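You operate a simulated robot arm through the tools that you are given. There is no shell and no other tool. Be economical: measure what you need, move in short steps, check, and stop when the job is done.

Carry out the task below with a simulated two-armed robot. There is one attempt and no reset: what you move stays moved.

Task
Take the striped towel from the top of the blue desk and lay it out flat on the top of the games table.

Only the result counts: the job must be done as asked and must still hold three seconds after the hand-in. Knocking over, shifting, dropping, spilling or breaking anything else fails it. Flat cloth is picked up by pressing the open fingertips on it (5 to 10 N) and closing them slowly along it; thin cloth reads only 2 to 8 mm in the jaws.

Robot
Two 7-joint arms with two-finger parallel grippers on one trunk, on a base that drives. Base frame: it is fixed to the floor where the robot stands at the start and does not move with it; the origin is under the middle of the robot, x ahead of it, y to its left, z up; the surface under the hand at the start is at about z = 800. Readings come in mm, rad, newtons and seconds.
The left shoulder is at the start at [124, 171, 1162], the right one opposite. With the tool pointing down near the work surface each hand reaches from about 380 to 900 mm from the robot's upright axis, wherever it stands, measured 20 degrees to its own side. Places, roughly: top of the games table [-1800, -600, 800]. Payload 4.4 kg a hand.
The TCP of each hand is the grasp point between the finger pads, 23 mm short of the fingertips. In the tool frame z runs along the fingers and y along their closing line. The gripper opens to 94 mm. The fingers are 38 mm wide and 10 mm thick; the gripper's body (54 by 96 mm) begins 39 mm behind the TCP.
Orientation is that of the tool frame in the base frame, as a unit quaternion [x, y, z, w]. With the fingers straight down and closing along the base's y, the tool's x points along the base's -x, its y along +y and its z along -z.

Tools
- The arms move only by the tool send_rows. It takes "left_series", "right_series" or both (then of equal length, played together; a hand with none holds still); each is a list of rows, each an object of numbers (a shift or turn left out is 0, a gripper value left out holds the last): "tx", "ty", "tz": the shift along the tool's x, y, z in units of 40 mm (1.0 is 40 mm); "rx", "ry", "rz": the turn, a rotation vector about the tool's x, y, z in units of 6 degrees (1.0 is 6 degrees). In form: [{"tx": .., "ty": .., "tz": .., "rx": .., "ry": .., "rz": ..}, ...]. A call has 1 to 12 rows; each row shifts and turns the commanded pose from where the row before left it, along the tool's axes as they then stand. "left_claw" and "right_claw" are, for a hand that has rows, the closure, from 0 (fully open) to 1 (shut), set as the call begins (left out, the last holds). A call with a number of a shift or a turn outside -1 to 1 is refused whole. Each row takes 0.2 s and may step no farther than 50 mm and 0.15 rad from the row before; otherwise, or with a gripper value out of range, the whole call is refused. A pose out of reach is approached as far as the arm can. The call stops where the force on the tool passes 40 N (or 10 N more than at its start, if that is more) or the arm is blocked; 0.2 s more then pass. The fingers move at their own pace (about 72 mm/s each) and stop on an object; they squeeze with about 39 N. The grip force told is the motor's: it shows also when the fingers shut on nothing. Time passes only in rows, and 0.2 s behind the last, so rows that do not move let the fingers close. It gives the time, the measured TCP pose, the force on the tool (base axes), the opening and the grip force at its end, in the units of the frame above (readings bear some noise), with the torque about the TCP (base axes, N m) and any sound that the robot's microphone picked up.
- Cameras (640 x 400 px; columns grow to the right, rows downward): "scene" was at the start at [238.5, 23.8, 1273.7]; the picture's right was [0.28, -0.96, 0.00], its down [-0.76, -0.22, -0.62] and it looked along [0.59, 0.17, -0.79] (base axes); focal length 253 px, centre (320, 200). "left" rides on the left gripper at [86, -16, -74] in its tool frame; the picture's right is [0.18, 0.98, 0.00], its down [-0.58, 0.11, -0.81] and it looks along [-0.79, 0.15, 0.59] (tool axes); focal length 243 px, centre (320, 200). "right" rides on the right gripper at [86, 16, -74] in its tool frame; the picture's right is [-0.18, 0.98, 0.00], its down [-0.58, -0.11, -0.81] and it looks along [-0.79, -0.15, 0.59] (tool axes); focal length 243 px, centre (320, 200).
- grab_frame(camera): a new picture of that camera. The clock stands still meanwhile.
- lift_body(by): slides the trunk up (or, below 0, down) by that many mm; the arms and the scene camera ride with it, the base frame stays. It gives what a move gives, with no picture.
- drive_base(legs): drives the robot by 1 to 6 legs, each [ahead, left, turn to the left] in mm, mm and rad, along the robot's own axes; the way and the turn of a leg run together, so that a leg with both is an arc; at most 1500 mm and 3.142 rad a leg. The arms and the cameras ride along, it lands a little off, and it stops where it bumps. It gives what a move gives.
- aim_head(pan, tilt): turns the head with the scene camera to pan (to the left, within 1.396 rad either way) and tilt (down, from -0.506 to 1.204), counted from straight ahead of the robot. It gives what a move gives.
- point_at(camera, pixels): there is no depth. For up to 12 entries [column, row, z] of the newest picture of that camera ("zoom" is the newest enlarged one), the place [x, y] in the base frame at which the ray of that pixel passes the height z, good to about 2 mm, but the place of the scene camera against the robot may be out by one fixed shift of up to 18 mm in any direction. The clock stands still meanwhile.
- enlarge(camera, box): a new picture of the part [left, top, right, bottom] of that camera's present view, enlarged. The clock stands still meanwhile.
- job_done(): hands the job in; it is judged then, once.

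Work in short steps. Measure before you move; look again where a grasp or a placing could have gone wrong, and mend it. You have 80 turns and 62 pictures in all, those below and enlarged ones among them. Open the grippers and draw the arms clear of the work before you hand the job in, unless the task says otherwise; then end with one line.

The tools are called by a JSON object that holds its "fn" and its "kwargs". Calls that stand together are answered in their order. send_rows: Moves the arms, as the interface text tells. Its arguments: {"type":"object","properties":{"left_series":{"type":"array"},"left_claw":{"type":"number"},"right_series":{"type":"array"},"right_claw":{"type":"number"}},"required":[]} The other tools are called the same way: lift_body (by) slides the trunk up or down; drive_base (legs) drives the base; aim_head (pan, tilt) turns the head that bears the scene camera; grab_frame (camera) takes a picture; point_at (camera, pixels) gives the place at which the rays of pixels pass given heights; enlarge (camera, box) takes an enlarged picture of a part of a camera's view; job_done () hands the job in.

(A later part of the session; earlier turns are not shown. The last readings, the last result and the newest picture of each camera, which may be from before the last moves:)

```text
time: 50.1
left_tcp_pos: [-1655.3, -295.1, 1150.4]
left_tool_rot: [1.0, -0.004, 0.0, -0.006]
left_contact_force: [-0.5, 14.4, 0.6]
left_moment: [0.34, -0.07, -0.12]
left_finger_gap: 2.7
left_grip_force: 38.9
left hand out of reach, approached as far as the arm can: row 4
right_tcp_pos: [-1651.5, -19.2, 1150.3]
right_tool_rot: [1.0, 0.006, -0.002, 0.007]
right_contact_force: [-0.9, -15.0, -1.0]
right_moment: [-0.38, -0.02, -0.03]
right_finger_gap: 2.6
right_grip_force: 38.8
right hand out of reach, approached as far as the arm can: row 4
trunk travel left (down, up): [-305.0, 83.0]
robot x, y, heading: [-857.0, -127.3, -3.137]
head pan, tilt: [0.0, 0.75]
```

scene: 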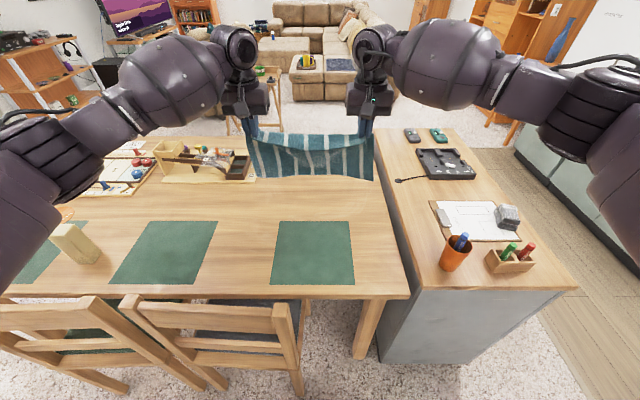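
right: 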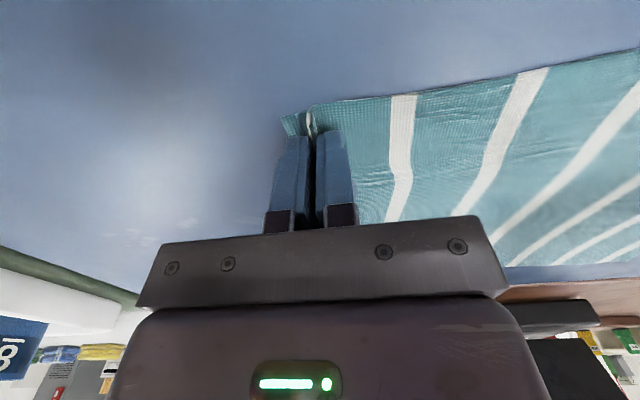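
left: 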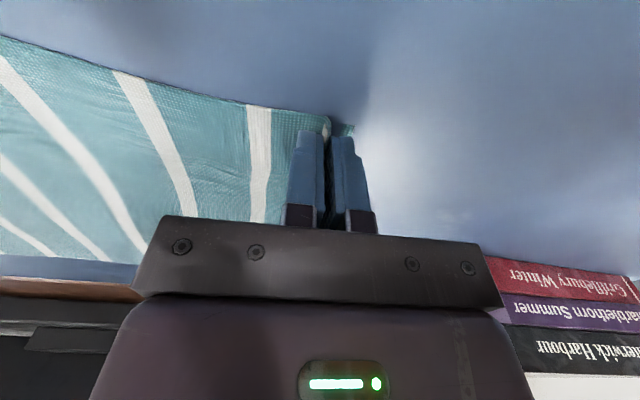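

Vertical reach ends at x≈-1653. I'll tilt the fingers forward 36° (ry negative) to gain reach, easing the tension slightly.

{"fn": "send_rows", "kwargs": {"left_series": [{"ry": -1}, {"ry": -1}, {"ry": -1}, {"ry": -1}, {"ry": -1}, {"ry": -1}, {}], "right_series": [{"ry": -1, "ty": 0.06}, {"ry": -1}, {"ry": -1}, {"ry": -1}, {"ry": -1}, {"ry": -1}, {}]}}

{"fn": "send_rows", "kwargs": {"left_series": [{"tx": -0.566, "tz": 0.411}, {"tx": -0.566, "tz": 0.411}, {"tx": -0.566, "tz": 0.411}, {}], "right_series": [{"tx": -0.566, "tz": 0.411}, {"tx": -0.566, "tz": 0.411}, {"tx": -0.566, "tz": 0.411}, {}]}}

```text
time: 51.7
left_tcp_pos: [-1656.3, -295.9, 1150.5]
left_tool_rot: [0.951, 0.0, -0.31, -0.006]
left_contact_force: [0.3, 15.4, 0.1]
left_moment: [0.23, -0.01, -0.35]
left_finger_gap: 2.4
left_grip_force: 39.1
right_tcp_pos: [-1651.9, -21.8, 1152.7]
right_tool_rot: [0.951, 0.002, -0.31, 0.006]
right_contact_force: [-1.3, -15.3, -0.8]
right_moment: [-0.32, 0.01, 0.2]
right_finger_gap: 2.6
right_grip_force: 38.5
trunk travel left (down, up): [-305.0, 83.0]
robot x, y, heading: [-858.0, -127.1, -3.139]
head pan, tilt: [0.0, 0.75]
```

```text
time: 52.7
left_tcp_pos: [-1738.9, -294.1, 1150.6]
left_tool_rot: [0.951, -0.002, -0.31, -0.006]
left_contact_force: [0.2, 8.0, 0.1]
left_moment: [0.12, 0.01, -0.21]
left_finger_gap: 2.6
left_grip_force: 39.6
right_tcp_pos: [-1735.1, -22.4, 1152.2]
right_tool_rot: [0.951, 0.003, -0.311, 0.007]
right_contact_force: [-0.7, -7.4, -0.4]
right_moment: [-0.14, 0.01, 0.11]
right_finger_gap: 2.5
right_grip_force: 38.7
trunk travel left (down, up): [-305.0, 83.0]
robot x, y, heading: [-860.8, -129.4, -3.139]
head pan, tilt: [0.0, 0.75]
```

That reached x≈-1737. I'll go another 60 mm forward and 70 mm down, then look.

{"fn": "send_rows", "kwargs": {"left_series": [{"tx": -0.046, "tz": 0.575}, {"tx": -0.046, "tz": 0.575}, {"tx": -0.046, "tz": 0.575}, {"tx": -0.046, "tz": 0.575}, {}], "right_series": [{"tx": -0.046, "tz": 0.575}, {"tx": -0.046, "tz": 0.575}, {"tx": -0.046, "tz": 0.575}, {"tx": -0.046, "tz": 0.575}, {}]}}

{"fn": "grab_frame", "kwargs": {"camera": "scene"}}

{"fn": "grab_frame", "kwargs": {"camera": "left"}}

```text
time: 53.9
left_tcp_pos: [-1746.7, -293.8, 1100.2]
left_tool_rot: [0.951, 0.001, -0.31, -0.006]
left_contact_force: [0.8, 15.8, -0.2]
left_moment: [0.27, -0.02, -0.37]
left_finger_gap: 2.5
left_grip_force: 39.2
left hand out of reach, approached as far as the arm can: row 1, 2, 3, 4
right_tcp_pos: [-1740.8, -18.3, 1107.4]
right_tool_rot: [0.951, 0.003, -0.31, 0.007]
right_contact_force: [-0.2, -16.3, -0.3]
right_moment: [-0.33, 0.01, 0.18]
right_finger_gap: 2.6
right_grip_force: 39.5
right hand out of reach, approached as far as the arm can: row 1, 2, 3, 4
trunk travel left (down, up): [-305.0, 83.0]
robot x, y, heading: [-856.2, -128.5, -3.137]
head pan, tilt: [0.0, 0.75]
```

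```text
36 pictures are left
```

scene: 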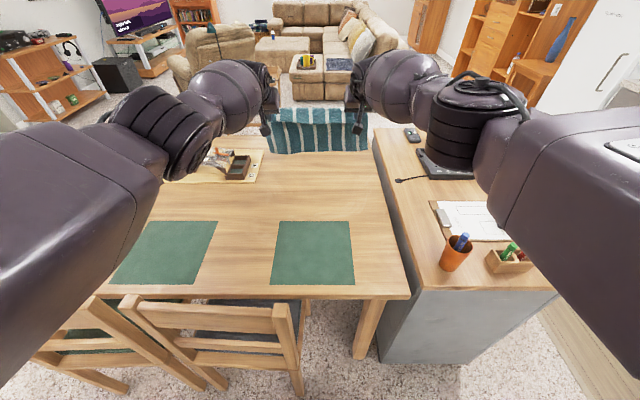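

```text
35 pictures are left
```

left: 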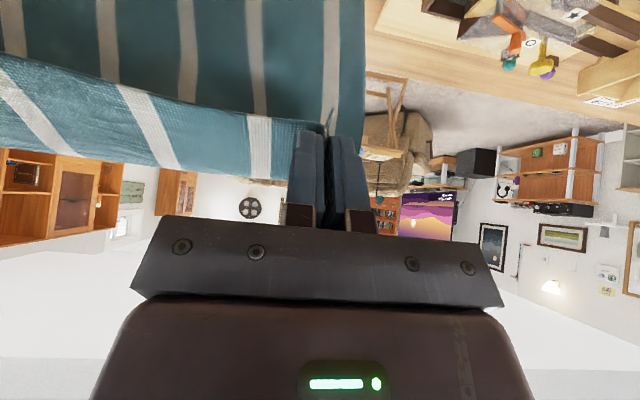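

Reach is saturated at x≈-1743. I'll tilt another 24° to win about 40 mm, so the laid towel clears the mat.

{"fn": "send_rows", "kwargs": {"left_series": [{"ry": -1}, {"ry": -1}, {"ry": -1}, {"ry": -1}, {}], "right_series": [{"ry": -1, "ty": 0.06}, {"ry": -1}, {"ry": -1}, {"ry": -1}, {}]}}

```text
time: 55.1
left_tcp_pos: [-1745.6, -294.9, 1098.1]
left_tool_rot: [0.866, 0.002, -0.5, -0.005]
left_contact_force: [0.6, 13.8, 0.2]
left_moment: [0.08, 0.01, -0.35]
left_finger_gap: 2.3
left_grip_force: 38.5
right_tcp_pos: [-1740.5, -18.8, 1107.7]
right_tool_rot: [0.865, 0.001, -0.501, 0.007]
right_contact_force: [-1.0, -13.1, -0.6]
right_moment: [-0.15, 0.01, 0.23]
right_finger_gap: 2.5
right_grip_force: 39.3
trunk travel left (down, up): [-305.0, 83.0]
robot x, y, heading: [-861.5, -128.9, -3.139]
head pan, tilt: [0.0, 0.75]
```

Now I'll move 40 mm forward along the tilted tool, levelling the right hand by 9 mm.

{"fn": "send_rows", "kwargs": {"left_series": [{"tx": -0.25, "tz": 0.433}, {"tx": -0.25, "tz": 0.433}, {}], "right_series": [{"tx": -0.15, "tz": 0.488}, {"tx": -0.15, "tz": 0.488}, {}]}}

{"fn": "grab_frame", "kwargs": {"camera": "scene"}}

```text
time: 55.9
left_tcp_pos: [-1782.7, -295.7, 1098.5]
left_tool_rot: [0.866, 0.002, -0.501, -0.006]
left_contact_force: [-0.3, 9.9, -0.6]
left_moment: [0.02, -0.02, -0.32]
left_finger_gap: 2.6
left_grip_force: 39.2
right_tcp_pos: [-1769.9, -22.9, 1099.1]
right_tool_rot: [0.865, 0.001, -0.501, 0.007]
right_contact_force: [-0.4, -10.2, -0.4]
right_moment: [-0.13, -0.04, 0.18]
right_finger_gap: 2.6
right_grip_force: 39.6
right hand out of reach, approached as far as the arm can: row 2
trunk travel left (down, up): [-305.0, 83.0]
robot x, y, heading: [-858.6, -129.8, -3.14]
head pan, tilt: [0.0, 0.75]
```

```text
34 pictures are left
```

scene: 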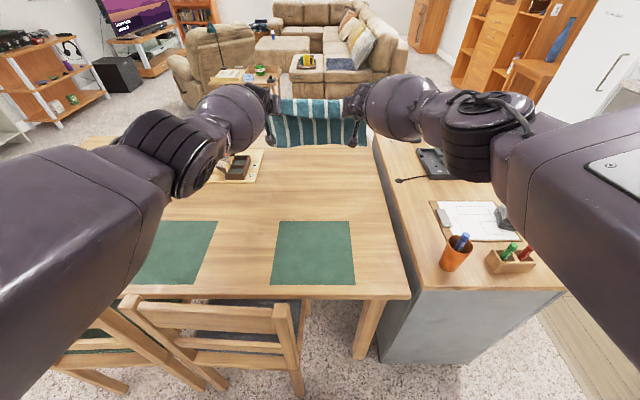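

The grip line is at x≈-1790. The camera side of the gripper would foul the table when tilted, so I'll straighten while laying. First I go straight down 45 mm and look for bottom-edge contact.

{"fn": "send_rows", "kwargs": {"left_series": [{"tx": 0.325, "tz": 0.1875}, {"tx": 0.325, "tz": 0.1875}, {"tx": 0.325, "tz": 0.1875}, {}], "right_series": [{"tx": 0.325, "tz": 0.1875}, {"tx": 0.325, "tz": 0.1875}, {"tx": 0.325, "tz": 0.1875}, {}]}}

{"fn": "enlarge", "kwargs": {"camera": "scene", "box": [220, 80, 420, 205]}}

```text
time: 56.9
left_tcp_pos: [-1774.9, -295.1, 1069.1]
left_tool_rot: [0.866, 0.002, -0.5, -0.005]
left_contact_force: [-0.1, 14.8, -1.5]
left_moment: [0.06, -0.06, -0.41]
left_finger_gap: 2.4
left_grip_force: 39.3
left hand out of reach, approached as far as the arm can: row 1, 3
right_tcp_pos: [-1767.5, -18.6, 1060.6]
right_tool_rot: [0.865, 0.002, -0.501, 0.008]
right_contact_force: [-1.1, -14.4, 0.8]
right_moment: [-0.19, 0.03, 0.29]
right_finger_gap: 2.8
right_grip_force: 39.2
right hand out of reach, approached as far as the arm can: row 3
trunk travel left (down, up): [-305.0, 83.0]
robot x, y, heading: [-859.5, -131.6, -3.139]
head pan, tilt: [0.0, 0.75]
```

```text
3.20 times, centred on (320, 142) of scene
```

zoom: 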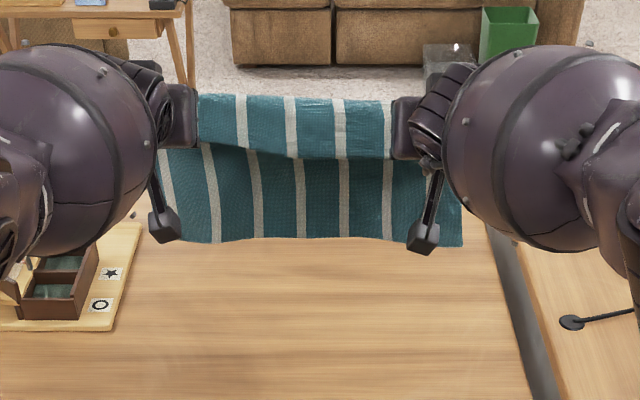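

The bottom edge is about 30 mm above the table. I'll lower the trunk 35 mm, which keeps the arm geometry, with an 8 mm shift to -y and the left hand levelled.

{"fn": "send_rows", "kwargs": {"left_series": [{"ty": 0.16}, {"tx": 0.1, "tz": 0.05}, {}], "right_series": [{"ty": 0.24}, {}, {}]}}

{"fn": "lift_body", "kwargs": {"by": -35}}

{"fn": "enlarge", "kwargs": {"camera": "scene", "box": [220, 80, 420, 205]}}

```text
time: 57.7
left_tcp_pos: [-1774.7, -302.0, 1062.3]
left_tool_rot: [0.866, 0.002, -0.499, -0.005]
left_contact_force: [1.3, 9.7, -0.3]
left_moment: [0.05, 0.01, -0.31]
left_finger_gap: 2.3
left_grip_force: 39.4
right_tcp_pos: [-1766.7, -27.9, 1062.0]
right_tool_rot: [0.865, 0.0, -0.501, 0.006]
right_contact_force: [0.0, -11.2, 0.2]
right_moment: [-0.12, 0.05, 0.24]
right_finger_gap: 2.6
right_grip_force: 39.0
trunk travel left (down, up): [-305.0, 83.0]
robot x, y, heading: [-855.2, -131.9, -3.14]
head pan, tilt: [0.0, 0.75]
```

```text
time: 58.5
left_tcp_pos: [-1776.8, -300.5, 1001.5]
left_tool_rot: [0.874, 0.001, -0.487, -0.005]
left_contact_force: [0.2, 8.8, 1.2]
left_moment: [0.07, 0.0, -0.23]
left_finger_gap: 2.6
left_grip_force: 39.2
right_tcp_pos: [-1767.2, -28.0, 1027.2]
right_tool_rot: [0.865, 0.001, -0.501, 0.007]
right_contact_force: [-1.3, -9.3, -1.3]
right_moment: [-0.13, -0.05, 0.17]
right_finger_gap: 2.6
right_grip_force: 39.3
trunk travel left (down, up): [-270.0, 118.0]
robot x, y, heading: [-860.5, -131.4, -3.141]
head pan, tilt: [0.0, 0.75]
```

```text
3.20 times, centred on (320, 142) of scene
```

zoom: 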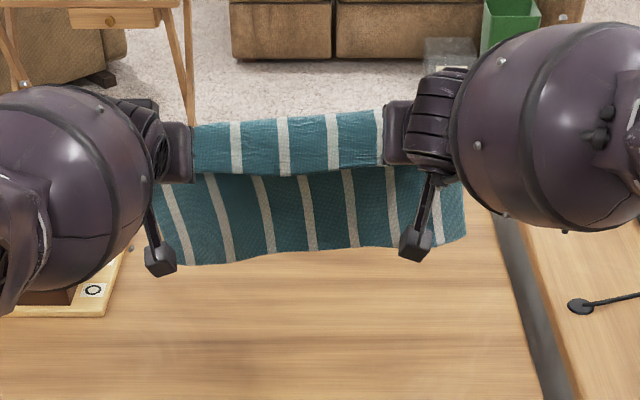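

The left side touches first (left 1001, right 1027). I'll lower the right 26 mm to match, then draw both hands back and down while straightening the tool.

{"fn": "send_rows", "kwargs": {"left_series": [{}, {}, {"ry": 1, "tx": 0.413, "tz": -0.166}, {"ry": 1, "tx": 0.428, "tz": -0.121}, {"ry": 1, "tx": 0.438, "tz": -0.076}, {"ry": 1, "tx": 0.444, "tz": -0.03}, {"ry": 1, "tx": 0.445, "tz": 0.017}, {}], "right_series": [{"tx": 0.28, "tz": 0.16}, {"tx": 0.28, "tz": 0.16}, {"ry": 1, "tx": 0.413, "tz": -0.166}, {"ry": 1, "tx": 0.428, "tz": -0.121}, {"ry": 1, "tx": 0.438, "tz": -0.076}, {"ry": 1, "tx": 0.444, "tz": -0.03}, {"ry": 1, "tx": 0.445, "tz": 0.017}, {}]}}

{"fn": "enlarge", "kwargs": {"camera": "scene", "box": [180, 80, 460, 255]}}

```text
time: 60.3
left_tcp_pos: [-1717.5, -300.9, 942.8]
left_tool_rot: [0.97, 0.0, -0.241, -0.006]
left_contact_force: [1.3, 6.4, -0.2]
left_moment: [0.14, -0.01, -0.18]
left_finger_gap: 2.6
left_grip_force: 38.8
left hand out of reach, approached as far as the arm can: row 3, 4, 6
right_tcp_pos: [-1697.2, -28.9, 944.8]
right_tool_rot: [0.966, 0.002, -0.259, 0.006]
right_contact_force: [0.7, -6.8, 0.3]
right_moment: [-0.18, 0.03, 0.09]
right_finger_gap: 3.0
right_grip_force: 39.4
trunk travel left (down, up): [-270.0, 118.0]
robot x, y, heading: [-858.4, -134.8, -3.139]
head pan, tilt: [0.0, 0.75]
```

```text
2.29 times, centred on (320, 168) of scene
```

zoom: 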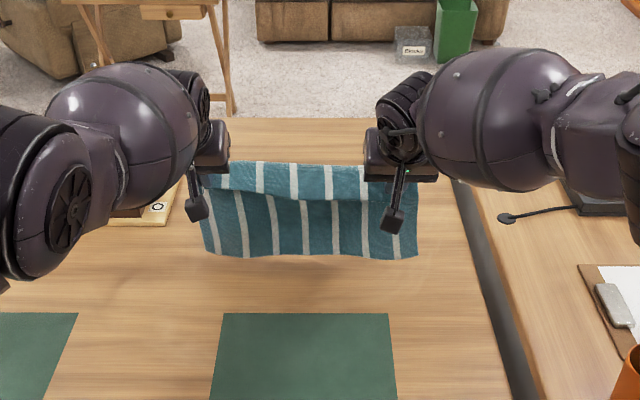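

I want to know whether the bottom edge really touches, so I'll measure zoom pixel (250,257) and the shadow at different heights.

{"fn": "point_at", "kwargs": {"camera": "zoom", "pixels": [[250, 257, 800], [250, 257, 760], [250, 257, 740], [250, 257, 700], [205, 245, 800], [418, 250, 800], [224, 314, 800], [388, 314, 800], [455, 180, 800], [375, 185, 920]]}}

{"fn": "grab_frame", "kwargs": {"camera": "left"}}

{"fn": "grab_frame", "kwargs": {"camera": "right"}}

```text
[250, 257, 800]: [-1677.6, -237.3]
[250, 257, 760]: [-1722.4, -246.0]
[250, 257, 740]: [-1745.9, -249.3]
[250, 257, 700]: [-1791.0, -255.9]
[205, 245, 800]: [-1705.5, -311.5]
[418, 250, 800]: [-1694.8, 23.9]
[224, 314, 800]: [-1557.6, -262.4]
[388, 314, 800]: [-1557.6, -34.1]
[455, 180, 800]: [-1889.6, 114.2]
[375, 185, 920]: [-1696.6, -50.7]
```

```text
30 pictures are left
```

left: 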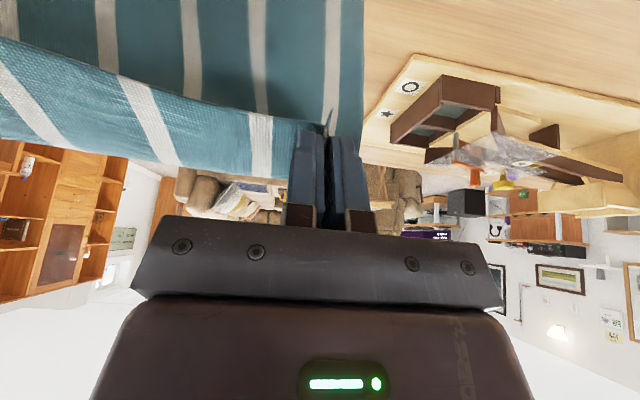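

```text
29 pictures are left
```

right: 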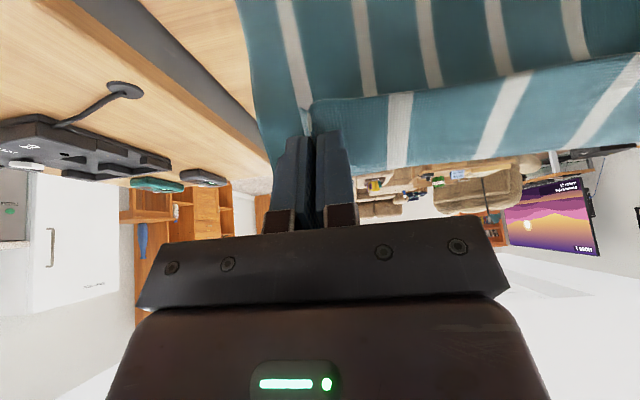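

Triangulating the mat between views puts the table top at z≈763, not 800. So the bottom edge is only just touching, at x≈-1720, too near the mat. I'll lift again and lower the trunk for better forward reach.

{"fn": "send_rows", "kwargs": {"left_series": [{"tx": -0.41, "tz": -0.714}, {"tx": -0.41, "tz": -0.714}, {"tx": -0.41, "tz": -0.714}, {"tx": -0.41, "tz": -0.714}, {"tx": -0.41, "tz": -0.714}, {}], "right_series": [{"tx": -0.41, "tz": -0.714}, {"tx": -0.41, "tz": -0.714}, {"tx": -0.41, "tz": -0.714}, {"tx": -0.41, "tz": -0.714}, {"tx": -0.41, "tz": -0.714}, {}]}}

{"fn": "lift_body", "kwargs": {"by": -100}}

{"fn": "grab_frame", "kwargs": {"camera": "scene"}}

```text
time: 61.7
left_tcp_pos: [-1742.1, -297.6, 1102.3]
left_tool_rot: [0.971, 0.0, -0.241, -0.006]
left_contact_force: [2.0, 11.8, -1.0]
left_moment: [0.19, -0.03, -0.25]
left_finger_gap: 2.7
left_grip_force: 39.0
left hand out of reach, approached as far as the arm can: row 1, 2, 3, 4
right_tcp_pos: [-1697.7, -28.2, 1107.7]
right_tool_rot: [0.966, 0.003, -0.259, 0.007]
right_contact_force: [-2.5, -11.4, -0.7]
right_moment: [-0.22, 0.02, 0.1]
right_finger_gap: 2.5
right_grip_force: 39.1
trunk travel left (down, up): [-270.0, 118.0]
robot x, y, heading: [-857.9, -132.9, -3.14]
head pan, tilt: [0.0, 0.75]
```

```text
time: 62.5
left_tcp_pos: [-1752.0, -288.8, 912.7]
left_tool_rot: [0.985, -0.002, -0.17, -0.012]
left_contact_force: [3.7, 16.0, 6.9]
left_moment: [0.37, -0.03, -0.31]
left_finger_gap: 2.5
left_grip_force: 38.9
right_tcp_pos: [-1698.4, -38.0, 1014.0]
right_tool_rot: [0.97, 0.009, -0.243, 0.012]
right_contact_force: [-4.1, -15.5, -7.4]
right_moment: [-0.37, 0.0, 0.18]
right_finger_gap: 2.6
right_grip_force: 39.0
trunk travel left (down, up): [-201.0, 187.0]
robot x, y, heading: [-858.1, -131.6, -3.137]
head pan, tilt: [0.0, 0.75]
stopped: the force on the tool passed its limit at 46 N (the readings are from after the stop); the commanded pose is now the measured one
```

```text
28 pictures are left
```

scene: 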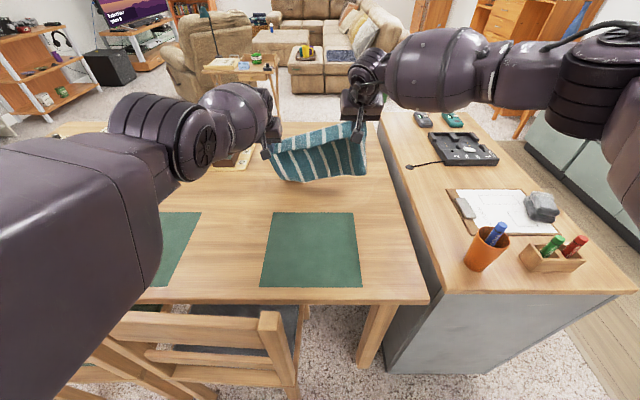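

The left arm sagged while overextended (z 913 against 1014 on the right). I'll pull the left hand back 50 mm and up 98 mm to level it and take it off its limit.

{"fn": "send_rows", "kwargs": {"left_series": [{"tx": 0.6, "tz": -0.25}, {"tx": 0.4, "tz": -0.4}, {"tx": -0.2, "tz": -0.7}, {"tx": -0.2, "tz": -0.7}, {"tx": -0.2, "tz": -0.7}, {}], "right_series": [{}, {}, {}, {}, {}, {}]}}

{"fn": "grab_frame", "kwargs": {"camera": "scene"}}

```text
time: 64.0
left_tcp_pos: [-1759.5, -292.8, 1005.2]
left_tool_rot: [0.985, -0.001, -0.17, -0.01]
left_contact_force: [-0.1, 1.5, -0.8]
left_moment: [0.03, -0.01, -0.08]
left_finger_gap: 2.5
left_grip_force: 38.5
left hand out of reach, approached as far as the arm can: row 1, 2, 3, 4, 5
right_tcp_pos: [-1697.5, -32.0, 1022.0]
right_tool_rot: [0.969, 0.007, -0.247, 0.009]
right_contact_force: [0.1, -1.5, -0.1]
right_moment: [-0.02, 0.02, 0.02]
right_finger_gap: 2.6
right_grip_force: 39.3
trunk travel left (down, up): [-201.0, 187.0]
robot x, y, heading: [-861.4, -131.6, -3.135]
head pan, tilt: [0.0, 0.75]
```

```text
27 pictures are left
```

scene: 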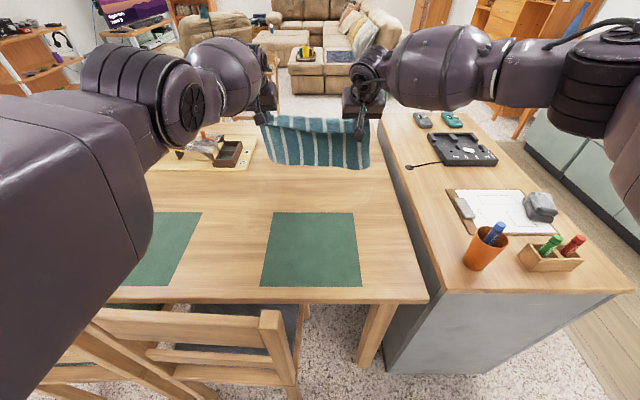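

The left arm is stuck near full stretch at x=-1760 while the right sits at -1698. I'll straighten the left tool and draw it back 60 mm to free it.

{"fn": "send_rows", "kwargs": {"left_series": [{"ry": 1, "tx": 0.35, "tz": -0.12}, {"ry": 1, "tx": 0.38, "tz": -0.1}, {"ry": 1, "tx": 0.4}, {"tx": 0.4}, {}], "right_series": [{"ry": 1}, {"ry": 1}, {"ry": 1}, {}, {}]}}

```text
time: 65.2
left_tcp_pos: [-1698.2, -291.6, 1003.2]
left_tool_rot: [1.0, -0.003, -0.016, -0.009]
left_contact_force: [-0.1, -0.5, 0.5]
left_moment: [0.01, 0.0, -0.02]
left_finger_gap: 2.3
left_grip_force: 39.1
right_tcp_pos: [-1696.6, -33.7, 1021.7]
right_tool_rot: [0.996, 0.009, -0.093, 0.01]
right_contact_force: [-0.8, -0.7, -0.1]
right_moment: [0.04, 0.01, -0.02]
right_finger_gap: 2.3
right_grip_force: 39.2
trunk travel left (down, up): [-201.0, 187.0]
robot x, y, heading: [-856.3, -128.4, -3.137]
head pan, tilt: [0.0, 0.75]
```

Both are now reachable at x≈-1697. I'll tilt both to about 37°, widen the spacing to 271 mm, then go forward 84 mm.

{"fn": "send_rows", "kwargs": {"left_series": [{"ry": -1, "ty": 0.1}, {"ry": -1, "ty": 0.1}, {"ry": -1}, {"ry": -1}, {"ry": -1}, {"ry": -1}, {"tx": -0.414, "tz": 0.323}, {"tx": -0.414, "tz": 0.323}, {"tx": -0.414, "tz": 0.323}, {"tx": -0.414, "tz": 0.323}, {}], "right_series": [{"ry": -0.75, "ty": -0.07}, {"ry": -0.75, "ty": -0.07}, {"ry": -0.75}, {"ry": -0.75}, {"ry": -0.75}, {"ry": -0.75}, {"tx": -0.374, "tz": 0.37}, {"tx": -0.374, "tz": 0.37}, {"tx": -0.374, "tz": 0.37}, {"tx": -0.374, "tz": 0.37}, {}]}}

{"fn": "grab_frame", "kwargs": {"camera": "scene"}}

```text
time: 67.5
left_tcp_pos: [-1781.2, -297.6, 1002.8]
left_tool_rot: [0.946, 0.0, -0.324, -0.01]
left_contact_force: [-0.3, 0.3, 0.0]
left_moment: [-0.02, -0.01, -0.03]
left_finger_gap: 2.5
left_grip_force: 38.8
right_tcp_pos: [-1781.9, -30.1, 1011.1]
right_tool_rot: [0.947, 0.006, -0.322, 0.011]
right_contact_force: [0.6, -0.2, 0.5]
right_moment: [-0.02, -0.01, -0.02]
right_finger_gap: 2.6
right_grip_force: 39.1
trunk travel left (down, up): [-201.0, 187.0]
robot x, y, heading: [-856.1, -131.1, -3.136]
head pan, tilt: [0.0, 0.75]
```

```text
26 pictures are left
```

scene: 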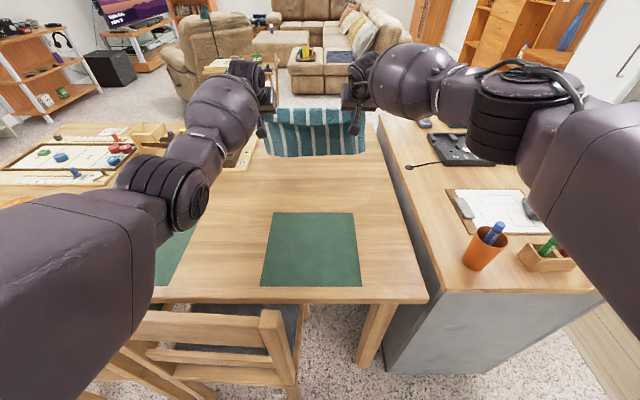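

Both hands are level at x≈-1781. I'll tilt another 18°, go 30 mm forward, then measure the bottom edge.

{"fn": "send_rows", "kwargs": {"left_series": [{"ry": -1}, {"ry": -1}, {"ry": -1}, {"tx": -0.21, "tz": 0.31}, {"tx": -0.21, "tz": 0.31}, {}], "right_series": [{"ry": -1}, {"ry": -1}, {"ry": -1}, {"tx": -0.11, "tz": 0.37}, {"tx": -0.11, "tz": 0.37}, {}]}}

{"fn": "enlarge", "kwargs": {"camera": "scene", "box": [180, 80, 460, 255]}}

```text
time: 69.0
left_tcp_pos: [-1811.7, -299.9, 1002.1]
left_tool_rot: [0.884, 0.002, -0.468, -0.01]
left_contact_force: [-0.3, -0.7, 0.3]
left_moment: [-0.02, -0.01, -0.05]
left_finger_gap: 2.4
left_grip_force: 39.1
right_tcp_pos: [-1808.0, -31.0, 1002.4]
right_tool_rot: [0.884, 0.004, -0.467, 0.011]
right_contact_force: [-0.6, 0.0, 0.1]
right_moment: [0.01, -0.02, 0.02]
right_finger_gap: 2.7
right_grip_force: 38.7
trunk travel left (down, up): [-201.0, 187.0]
robot x, y, heading: [-860.8, -130.6, -3.142]
head pan, tilt: [0.0, 0.75]
```

```text
2.29 times, centred on (320, 168) of scene
```

zoom: 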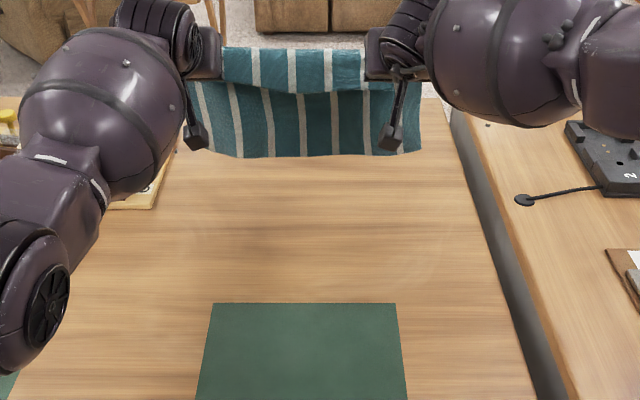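

I'll measure the bottom edge at zoom (250,157) and the mat's far edge (215,304) at z=763, to plan the lay-down.

{"fn": "point_at", "kwargs": {"camera": "zoom", "pixels": [[250, 157, 763], [250, 157, 800], [250, 157, 820], [235, 157, 800], [418, 150, 800], [215, 304, 763], [396, 304, 763], [465, 180, 763], [160, 200, 763], [425, 98, 763]]}}

```text
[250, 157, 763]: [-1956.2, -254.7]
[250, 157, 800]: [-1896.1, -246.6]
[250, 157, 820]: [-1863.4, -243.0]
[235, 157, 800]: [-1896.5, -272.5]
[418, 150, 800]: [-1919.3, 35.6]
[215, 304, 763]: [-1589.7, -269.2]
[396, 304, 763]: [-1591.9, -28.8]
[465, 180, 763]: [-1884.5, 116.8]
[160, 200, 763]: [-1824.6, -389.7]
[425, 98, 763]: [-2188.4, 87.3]
```

The bottom edge is at z≈835 near x≈-1835, so about 70 mm remain. The arms aren't at their limits, so I'll lower the trunk in two steps.

{"fn": "lift_body", "kwargs": {"by": -35}}

{"fn": "lift_body", "kwargs": {"by": -30}}

{"fn": "grab_frame", "kwargs": {"camera": "scene"}}

```text
time: 69.7
left_tcp_pos: [-1809.0, -298.7, 972.4]
left_tool_rot: [0.883, 0.002, -0.47, -0.01]
left_contact_force: [1.4, 0.4, 0.5]
left_moment: [-0.01, 0.0, -0.02]
left_finger_gap: 2.6
left_grip_force: 39.4
right_tcp_pos: [-1808.8, -30.5, 974.0]
right_tool_rot: [0.883, 0.004, -0.469, 0.012]
right_contact_force: [0.2, -0.1, 0.7]
right_moment: [0.0, -0.05, 0.0]
right_finger_gap: 2.5
right_grip_force: 39.0
trunk travel left (down, up): [-166.0, 222.0]
robot x, y, heading: [-859.1, -128.5, -3.138]
head pan, tilt: [0.0, 0.75]
```

```text
time: 70.5
left_tcp_pos: [-1811.4, -297.9, 942.5]
left_tool_rot: [0.883, 0.001, -0.469, -0.011]
left_contact_force: [0.4, 1.5, 0.3]
left_moment: [0.0, -0.04, -0.05]
left_finger_gap: 2.3
left_grip_force: 39.3
right_tcp_pos: [-1809.1, -30.8, 942.8]
right_tool_rot: [0.883, 0.004, -0.469, 0.012]
right_contact_force: [0.4, -1.4, 0.1]
right_moment: [0.03, 0.0, 0.01]
right_finger_gap: 2.2
right_grip_force: 38.8
trunk travel left (down, up): [-136.0, 252.0]
robot x, y, heading: [-860.6, -131.7, -3.135]
head pan, tilt: [0.0, 0.75]
```

```text
24 pictures are left
```

scene: 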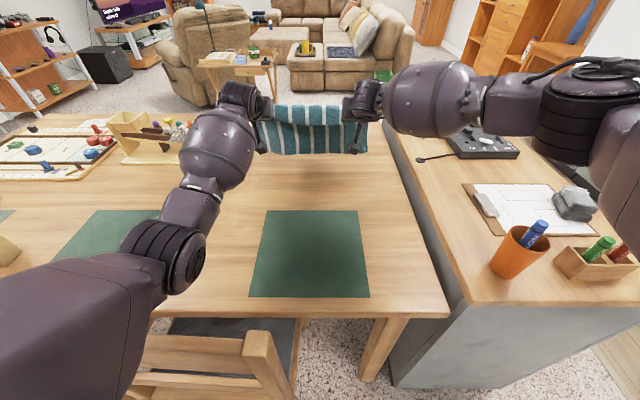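

The towel's bottom is about 12 mm over the table at x≈-1830. I'll touch down and draw back while straightening, the first half now.

{"fn": "send_rows", "kwargs": {"left_series": [{"tx": 0.249, "tz": 0.168}, {"ry": 0.935, "tx": 0.368, "tz": -0.144}, {"ry": 0.935, "tx": 0.38, "tz": -0.107}, {"ry": 0.935, "tx": 0.389, "tz": -0.07}, {"ry": 0.935, "tx": 0.394, "tz": -0.031}, {"ry": 0.935, "tx": 0.395, "tz": 0.008}, {}], "right_series": [{"tx": 0.249, "tz": 0.168}, {"ry": 0.935, "tx": 0.368, "tz": -0.144}, {"ry": 0.935, "tx": 0.38, "tz": -0.107}, {"ry": 0.935, "tx": 0.389, "tz": -0.07}, {"ry": 0.935, "tx": 0.394, "tz": -0.031}, {"ry": 0.935, "tx": 0.395, "tz": 0.008}, {}]}}

{"fn": "enlarge", "kwargs": {"camera": "scene", "box": [180, 80, 460, 255]}}

```text
time: 72.1
left_tcp_pos: [-1746.9, -299.6, 878.5]
left_tool_rot: [0.971, -0.001, -0.24, -0.009]
left_contact_force: [-0.6, 0.5, -0.6]
left_moment: [0.0, 0.0, -0.03]
left_finger_gap: 2.3
left_grip_force: 38.8
right_tcp_pos: [-1742.3, -30.1, 880.8]
right_tool_rot: [0.971, 0.008, -0.237, 0.011]
right_contact_force: [0.0, -0.4, -0.4]
right_moment: [-0.01, 0.01, 0.0]
right_finger_gap: 2.4
right_grip_force: 39.5
trunk travel left (down, up): [-136.0, 252.0]
robot x, y, heading: [-861.8, -130.3, -3.134]
head pan, tilt: [0.0, 0.75]
```

```text
2.29 times, centred on (320, 168) of scene
```

zoom: 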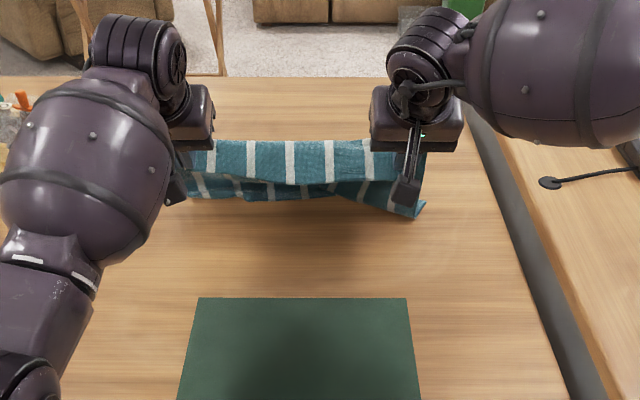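

The lower part looks bent around, with a corner at (425,210). I'll check with the wrist cameras and measure.

{"fn": "point_at", "kwargs": {"camera": "zoom", "pixels": [[425, 208, 763], [415, 217, 763], [205, 199, 763], [280, 200, 763], [350, 200, 763]]}}

{"fn": "grab_frame", "kwargs": {"camera": "right"}}

{"fn": "grab_frame", "kwargs": {"camera": "left"}}

```text
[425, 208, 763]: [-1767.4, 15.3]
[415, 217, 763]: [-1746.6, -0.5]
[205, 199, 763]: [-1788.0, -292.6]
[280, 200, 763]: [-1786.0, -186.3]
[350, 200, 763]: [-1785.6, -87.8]
```

```text
22 pictures are left
```

right: 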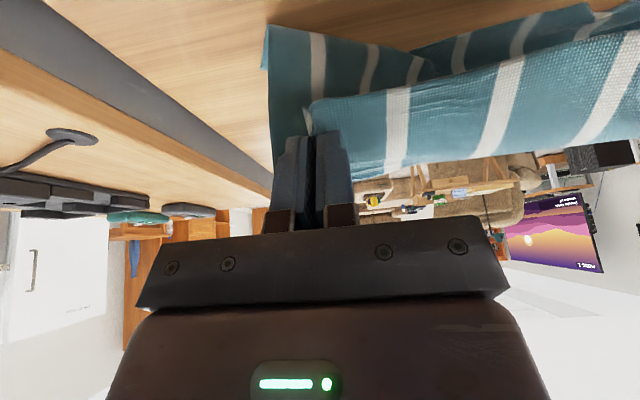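

```text
21 pictures are left
```

left: 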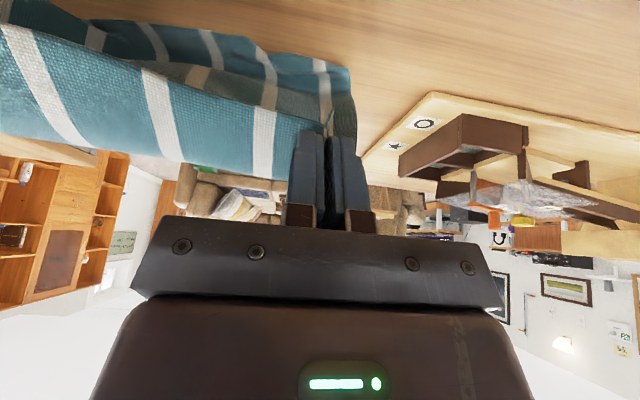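

The bottom edge buckled toward the robot rather than trailing. I'll lift 70 mm and go forward with tilt again, then let it touch lightly and drag back before descending.

{"fn": "send_rows", "kwargs": {"left_series": [{"tx": -0.3, "tz": -0.57}, {"tx": -0.3, "tz": -0.57}, {"tx": -0.3, "tz": -0.57}, {"ry": -0.935}, {"ry": -0.935}, {"ry": -0.935}, {"ry": -0.935}, {"ry": -0.935}, {"tx": -0.25, "tz": 0.37}, {"tx": -0.25, "tz": 0.37}, {"tx": -0.25, "tz": 0.37}, {"tx": -0.25, "tz": 0.37}], "right_series": [{"tx": -0.3, "tz": -0.57}, {"tx": -0.3, "tz": -0.57}, {"tx": -0.3, "tz": -0.57}, {"ry": -0.935}, {"ry": -0.935}, {"ry": -0.935}, {"ry": -0.935}, {"ry": -0.935}, {"tx": -0.25, "tz": 0.37}, {"tx": -0.25, "tz": 0.37}, {"tx": -0.25, "tz": 0.37}, {"tx": -0.25, "tz": 0.37}]}}

{"fn": "enlarge", "kwargs": {"camera": "scene", "box": [180, 80, 460, 255]}}

```text
time: 74.7
left_tcp_pos: [-1817.4, -298.9, 957.3]
left_tool_rot: [0.884, 0.001, -0.467, -0.01]
left_contact_force: [1.2, 1.6, 0.4]
left_moment: [0.0, 0.0, -0.1]
left_finger_gap: 2.3
left_grip_force: 39.6
right_tcp_pos: [-1815.6, -29.5, 956.8]
right_tool_rot: [0.885, 0.005, -0.466, 0.012]
right_contact_force: [-0.1, -2.8, -0.4]
right_moment: [0.04, -0.02, 0.03]
right_finger_gap: 2.2
right_grip_force: 38.8
trunk travel left (down, up): [-136.0, 252.0]
robot x, y, heading: [-859.1, -131.8, -3.135]
head pan, tilt: [0.0, 0.75]
```

```text
2.29 times, centred on (320, 168) of scene
```

zoom: 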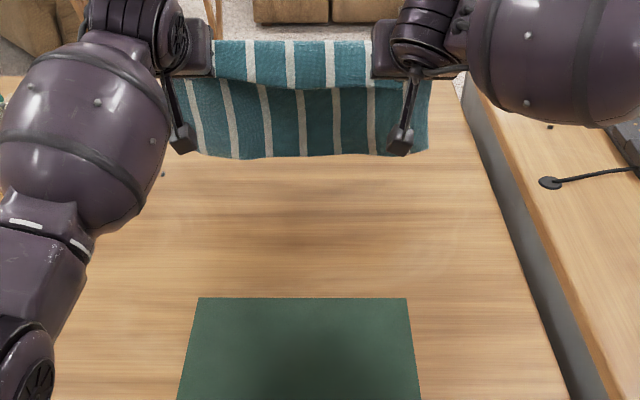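

It hangs clean again. This time I'll pull back faster than I descend, so the bottom lags away from me and lands trailing.

{"fn": "send_rows", "kwargs": {"left_series": [{"ry": 0.935, "tx": 0.71, "tz": -0.426}, {"ry": 0.935, "tx": 0.786, "tz": -0.323}, {"ry": 0.935, "tx": 0.726, "tz": -0.157}, {"ry": 0.935, "tx": 0.679, "tz": -0.038}, {"ry": 0.935, "tx": 0.638, "tz": 0.057}, {"ry": 0.935, "tx": 0.585, "tz": 0.142}, {"ry": 0.935, "tx": 0.49, "tz": 0.204}], "right_series": [{"ry": 0.935, "tx": 0.71, "tz": -0.426}, {"ry": 0.935, "tx": 0.786, "tz": -0.323}, {"ry": 0.935, "tx": 0.726, "tz": -0.157}, {"ry": 0.935, "tx": 0.679, "tz": -0.038}, {"ry": 0.935, "tx": 0.638, "tz": 0.057}, {"ry": 0.935, "tx": 0.585, "tz": 0.142}, {"ry": 0.935, "tx": 0.49, "tz": 0.204}]}}

{"fn": "enlarge", "kwargs": {"camera": "scene", "box": [180, 80, 460, 255]}}

{"fn": "grab_frame", "kwargs": {"camera": "left"}}

```text
time: 76.3
left_tcp_pos: [-1656.5, -297.3, 852.7]
left_tool_rot: [0.989, -0.002, -0.145, -0.009]
left_contact_force: [0.3, 0.8, 0.4]
left_moment: [0.01, -0.01, -0.08]
left_finger_gap: 2.6
left_grip_force: 39.4
right_tcp_pos: [-1653.8, -27.8, 849.9]
right_tool_rot: [0.99, 0.009, -0.142, 0.009]
right_contact_force: [0.3, -0.9, -0.3]
right_moment: [-0.04, 0.04, -0.01]
right_finger_gap: 2.5
right_grip_force: 38.6
trunk travel left (down, up): [-136.0, 252.0]
robot x, y, heading: [-859.7, -128.1, -3.142]
head pan, tilt: [0.0, 0.75]
```

```text
2.29 times, centred on (320, 168) of scene
```

zoom: 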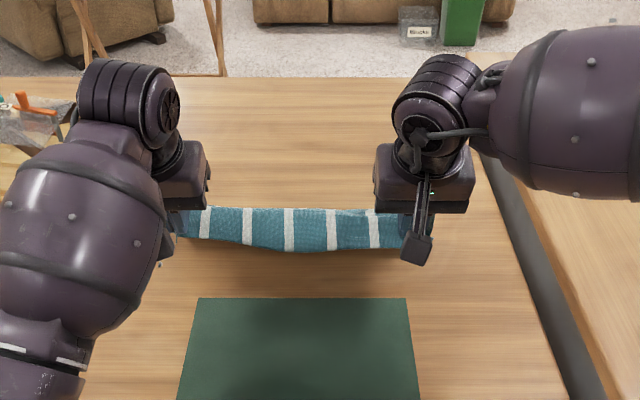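

```text
18 pictures are left
```

left: 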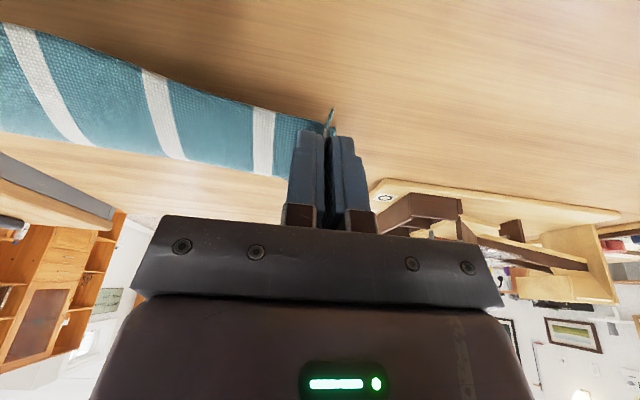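

The strip hides what's behind it, but nothing is curling toward me any more. I'll continue back 42 mm and down 39 mm, then look again.

{"fn": "send_rows", "kwargs": {"left_series": [{"ry": 0.935, "tx": 0.46, "tz": 0.18}, {"ry": 0.935, "tx": 0.431, "tz": 0.2}, {"ry": 0.935, "tx": 0.4, "tz": 0.2}], "right_series": [{"ry": 0.935, "tx": 0.46, "tz": 0.18}, {"ry": 0.935, "tx": 0.431, "tz": 0.2}, {"ry": 0.935, "tx": 0.4, "tz": 0.2}]}}

{"fn": "enlarge", "kwargs": {"camera": "scene", "box": [180, 80, 460, 255]}}

```text
time: 77.1
left_tcp_pos: [-1611.5, -297.6, 814.1]
left_tool_rot: [1.0, -0.003, 0.004, -0.01]
left_contact_force: [0.3, 0.4, 0.1]
left_moment: [-0.04, 0.01, -0.04]
left_finger_gap: 2.4
left_grip_force: 39.4
right_tcp_pos: [-1608.9, -28.5, 814.7]
right_tool_rot: [1.0, 0.01, 0.008, 0.009]
right_contact_force: [-0.1, -0.1, 0.2]
right_moment: [0.01, 0.03, -0.02]
right_finger_gap: 2.6
right_grip_force: 39.1
trunk travel left (down, up): [-136.0, 252.0]
robot x, y, heading: [-858.7, -132.0, -3.135]
head pan, tilt: [0.0, 0.75]
```

```text
2.29 times, centred on (320, 168) of scene
```

zoom: 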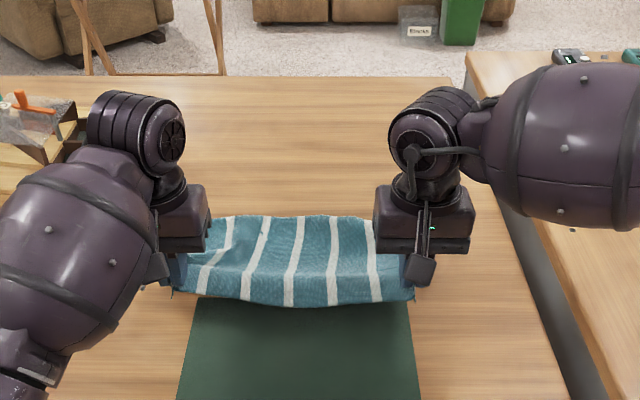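

The towel now trails out behind the hands. I'll measure its far edge at zoom row 217.

{"fn": "point_at", "kwargs": {"camera": "zoom", "pixels": [[230, 218, 763], [280, 216, 763], [350, 217, 763], [200, 280, 775], [290, 305, 780], [395, 300, 780], [195, 298, 763]]}}

```text
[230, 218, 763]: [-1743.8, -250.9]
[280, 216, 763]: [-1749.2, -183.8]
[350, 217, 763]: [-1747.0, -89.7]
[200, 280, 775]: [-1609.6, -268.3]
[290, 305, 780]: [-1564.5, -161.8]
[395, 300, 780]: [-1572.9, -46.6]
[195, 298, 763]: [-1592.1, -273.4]
```

From the far edge (-1748) to the near edge (about -1590) is only about 160–180 mm of the 240 mm, so there is slack or a tuck. I'll pull back 32 mm while lowering 8 mm and see whether the far edge stays put.

{"fn": "send_rows", "kwargs": {"left_series": [{"tx": 0.2, "tz": 0.05}, {"tx": 0.2, "tz": 0.05}, {"tx": 0.2, "tz": 0.05}, {"tx": 0.2, "tz": 0.05}, {}], "right_series": [{"tx": 0.2, "tz": 0.05}, {"tx": 0.2, "tz": 0.05}, {"tx": 0.2, "tz": 0.05}, {"tx": 0.2, "tz": 0.05}, {}]}}

{"fn": "enlarge", "kwargs": {"camera": "scene", "box": [220, 130, 420, 255]}}

```text
time: 78.3
left_tcp_pos: [-1579.1, -296.6, 807.2]
left_tool_rot: [1.0, -0.003, 0.004, -0.009]
left_contact_force: [-0.6, 1.9, -0.1]
left_moment: [0.03, 0.01, 0.0]
left_finger_gap: 2.2
left_grip_force: 39.0
right_tcp_pos: [-1576.1, -27.5, 809.2]
right_tool_rot: [1.0, 0.01, 0.005, 0.009]
right_contact_force: [-0.2, -1.4, 0.1]
right_moment: [0.0, 0.02, 0.0]
right_finger_gap: 2.4
right_grip_force: 39.1
trunk travel left (down, up): [-136.0, 252.0]
robot x, y, heading: [-858.5, -130.9, -3.138]
head pan, tilt: [0.0, 0.75]
```

```text
3.20 times, centred on (320, 192) of scene
```

zoom: 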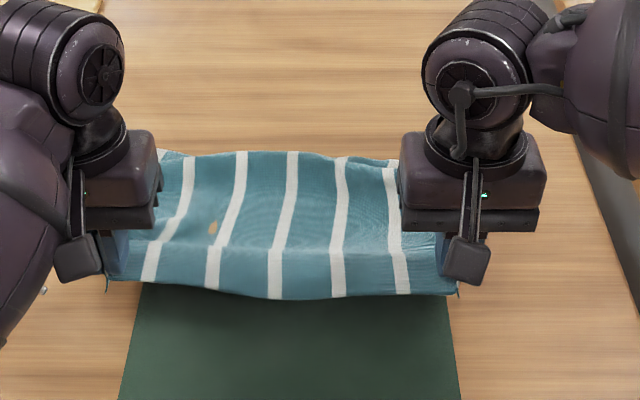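

It's opening out well. I'll measure the far edge again.

{"fn": "point_at", "kwargs": {"camera": "zoom", "pixels": [[190, 155, 763], [245, 151, 763], [300, 152, 763], [385, 160, 763], [270, 299, 780], [160, 152, 763]]}}

{"fn": "send_rows", "kwargs": {"left_series": [{"tx": 0.2, "tz": 0.1}, {"tx": 0.2, "tz": 0.1}, {}], "right_series": [{"tx": 0.2, "tz": 0.1}, {"tx": 0.2, "tz": 0.1}, {}]}}

{"fn": "enlarge", "kwargs": {"camera": "scene", "box": [220, 130, 420, 255]}}

```text
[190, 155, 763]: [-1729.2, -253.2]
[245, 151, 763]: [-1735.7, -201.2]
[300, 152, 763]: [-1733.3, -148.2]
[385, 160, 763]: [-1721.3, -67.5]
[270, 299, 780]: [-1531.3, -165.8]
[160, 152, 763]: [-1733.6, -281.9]
```

```text
time: 79.1
left_tcp_pos: [-1563.3, -296.9, 799.2]
left_tool_rot: [1.0, -0.003, 0.003, -0.009]
left_contact_force: [-0.1, 2.1, 0.8]
left_moment: [0.03, -0.02, -0.01]
left_finger_gap: 2.3
left_grip_force: 39.0
right_tcp_pos: [-1561.5, -27.9, 802.0]
right_tool_rot: [1.0, 0.01, 0.005, 0.009]
right_contact_force: [-0.1, -2.0, -0.3]
right_moment: [-0.06, -0.01, -0.04]
right_finger_gap: 2.6
right_grip_force: 39.1
trunk travel left (down, up): [-136.0, 252.0]
robot x, y, heading: [-857.6, -130.2, -3.141]
head pan, tilt: [0.0, 0.75]
```

```text
3.20 times, centred on (320, 192) of scene
```

zoom: 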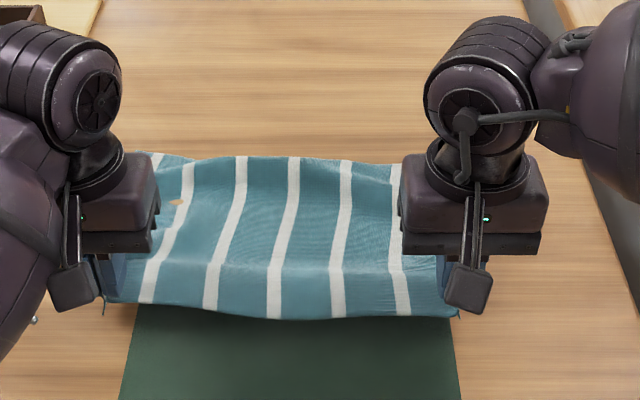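

The far edge is staying put (about -1727), and the span is about 205 mm. I'll pull another 20 mm back while lowering to z≈790.

{"fn": "send_rows", "kwargs": {"left_series": [{"tx": 0.25, "tz": 0.1}, {"tx": 0.25, "tz": 0.1}, {}], "right_series": [{"tx": 0.25, "tz": 0.13}, {"tx": 0.25, "tz": 0.13}, {}]}}

{"fn": "enlarge", "kwargs": {"camera": "scene", "box": [220, 130, 420, 255]}}

```text
time: 79.9
left_tcp_pos: [-1543.2, -297.5, 792.9]
left_tool_rot: [1.0, -0.004, 0.003, -0.009]
left_contact_force: [0.4, 1.9, -0.6]
left_moment: [0.04, 0.0, -0.07]
left_finger_gap: 2.2
left_grip_force: 38.5
right_tcp_pos: [-1541.0, -26.5, 789.7]
right_tool_rot: [1.0, 0.009, 0.004, 0.009]
right_contact_force: [0.3, -1.0, 0.2]
right_moment: [0.01, 0.01, -0.01]
right_finger_gap: 2.6
right_grip_force: 39.2
trunk travel left (down, up): [-136.0, 252.0]
robot x, y, heading: [-861.4, -127.2, -3.14]
head pan, tilt: [0.0, 0.75]
```

```text
3.20 times, centred on (320, 192) of scene
```

zoom: 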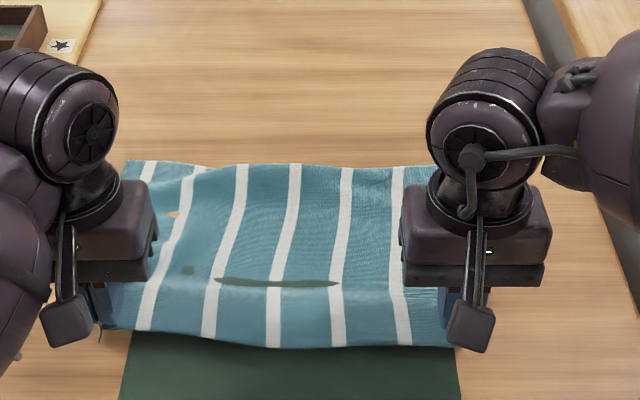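

The mat even shows through slightly, so it has next to no height. I'll measure the span, pull back a last 8 mm, and lower the tips to touch.

{"fn": "point_at", "kwargs": {"camera": "zoom", "pixels": [[130, 160, 763], [240, 165, 763], [345, 167, 763], [425, 166, 763], [270, 347, 766], [400, 344, 766], [140, 330, 766]]}}

{"fn": "send_rows", "kwargs": {"left_series": [{"tx": 0.2, "tz": 0.05}, {"tz": 0.05}, {"tz": 0.04}, {}], "right_series": [{"tx": 0.2, "tz": 0.02}, {"tz": 0.02}, {"tz": 0.03}, {}]}}

```text
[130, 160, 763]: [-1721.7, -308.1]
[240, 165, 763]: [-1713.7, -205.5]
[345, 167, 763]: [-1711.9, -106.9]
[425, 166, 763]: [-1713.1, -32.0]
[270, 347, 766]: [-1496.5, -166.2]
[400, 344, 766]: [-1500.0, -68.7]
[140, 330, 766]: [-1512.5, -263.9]
```

```text
time: 80.9
left_tcp_pos: [-1535.5, -299.4, 786.8]
left_tool_rot: [1.0, -0.003, 0.002, -0.01]
left_contact_force: [-0.1, 2.7, 1.6]
left_moment: [0.04, -0.01, -0.03]
left_finger_gap: 2.3
left_grip_force: 39.2
right_tcp_pos: [-1532.3, -27.9, 789.1]
right_tool_rot: [1.0, 0.01, 0.005, 0.009]
right_contact_force: [-0.3, -2.4, 0.6]
right_moment: [-0.03, -0.01, -0.02]
right_finger_gap: 2.6
right_grip_force: 38.6
trunk travel left (down, up): [-136.0, 252.0]
robot x, y, heading: [-859.0, -129.6, -3.137]
head pan, tilt: [0.0, 0.75]
```

Left is just touching. I'll press a little more with both hands to reach about 5 N before opening slowly.

{"fn": "send_rows", "kwargs": {"left_series": [{"tz": 0.02}, {}], "right_series": [{"tz": 0.05}, {}]}}

{"fn": "send_rows", "kwargs": {"left_series": [{}, {}], "right_series": [{"tz": 0.02}, {}]}}

```text
time: 81.5
left_tcp_pos: [-1536.0, -298.0, 786.3]
left_tool_rot: [1.0, -0.004, 0.002, -0.009]
left_contact_force: [0.2, 2.2, -0.1]
left_moment: [0.07, -0.01, -0.02]
left_finger_gap: 2.4
left_grip_force: 39.1
right_tcp_pos: [-1534.2, -27.6, 787.2]
right_tool_rot: [1.0, 0.01, 0.004, 0.008]
right_contact_force: [-0.2, -0.1, 0.3]
right_moment: [0.03, 0.0, -0.02]
right_finger_gap: 2.4
right_grip_force: 38.5
trunk travel left (down, up): [-136.0, 252.0]
robot x, y, heading: [-857.2, -126.2, -3.14]
head pan, tilt: [0.0, 0.75]
```

```text
time: 82.1
left_tcp_pos: [-1535.2, -297.9, 785.7]
left_tool_rot: [1.0, -0.003, 0.002, -0.009]
left_contact_force: [-0.7, 1.5, 0.4]
left_moment: [0.04, -0.01, -0.04]
left_finger_gap: 2.4
left_grip_force: 39.1
right_tcp_pos: [-1532.9, -28.6, 784.8]
right_tool_rot: [1.0, 0.01, 0.004, 0.009]
right_contact_force: [1.2, -1.3, 0.7]
right_moment: [-0.03, -0.02, -0.06]
right_finger_gap: 2.6
right_grip_force: 39.0
trunk travel left (down, up): [-136.0, 252.0]
robot x, y, heading: [-857.4, -131.9, -3.139]
head pan, tilt: [0.0, 0.75]
```

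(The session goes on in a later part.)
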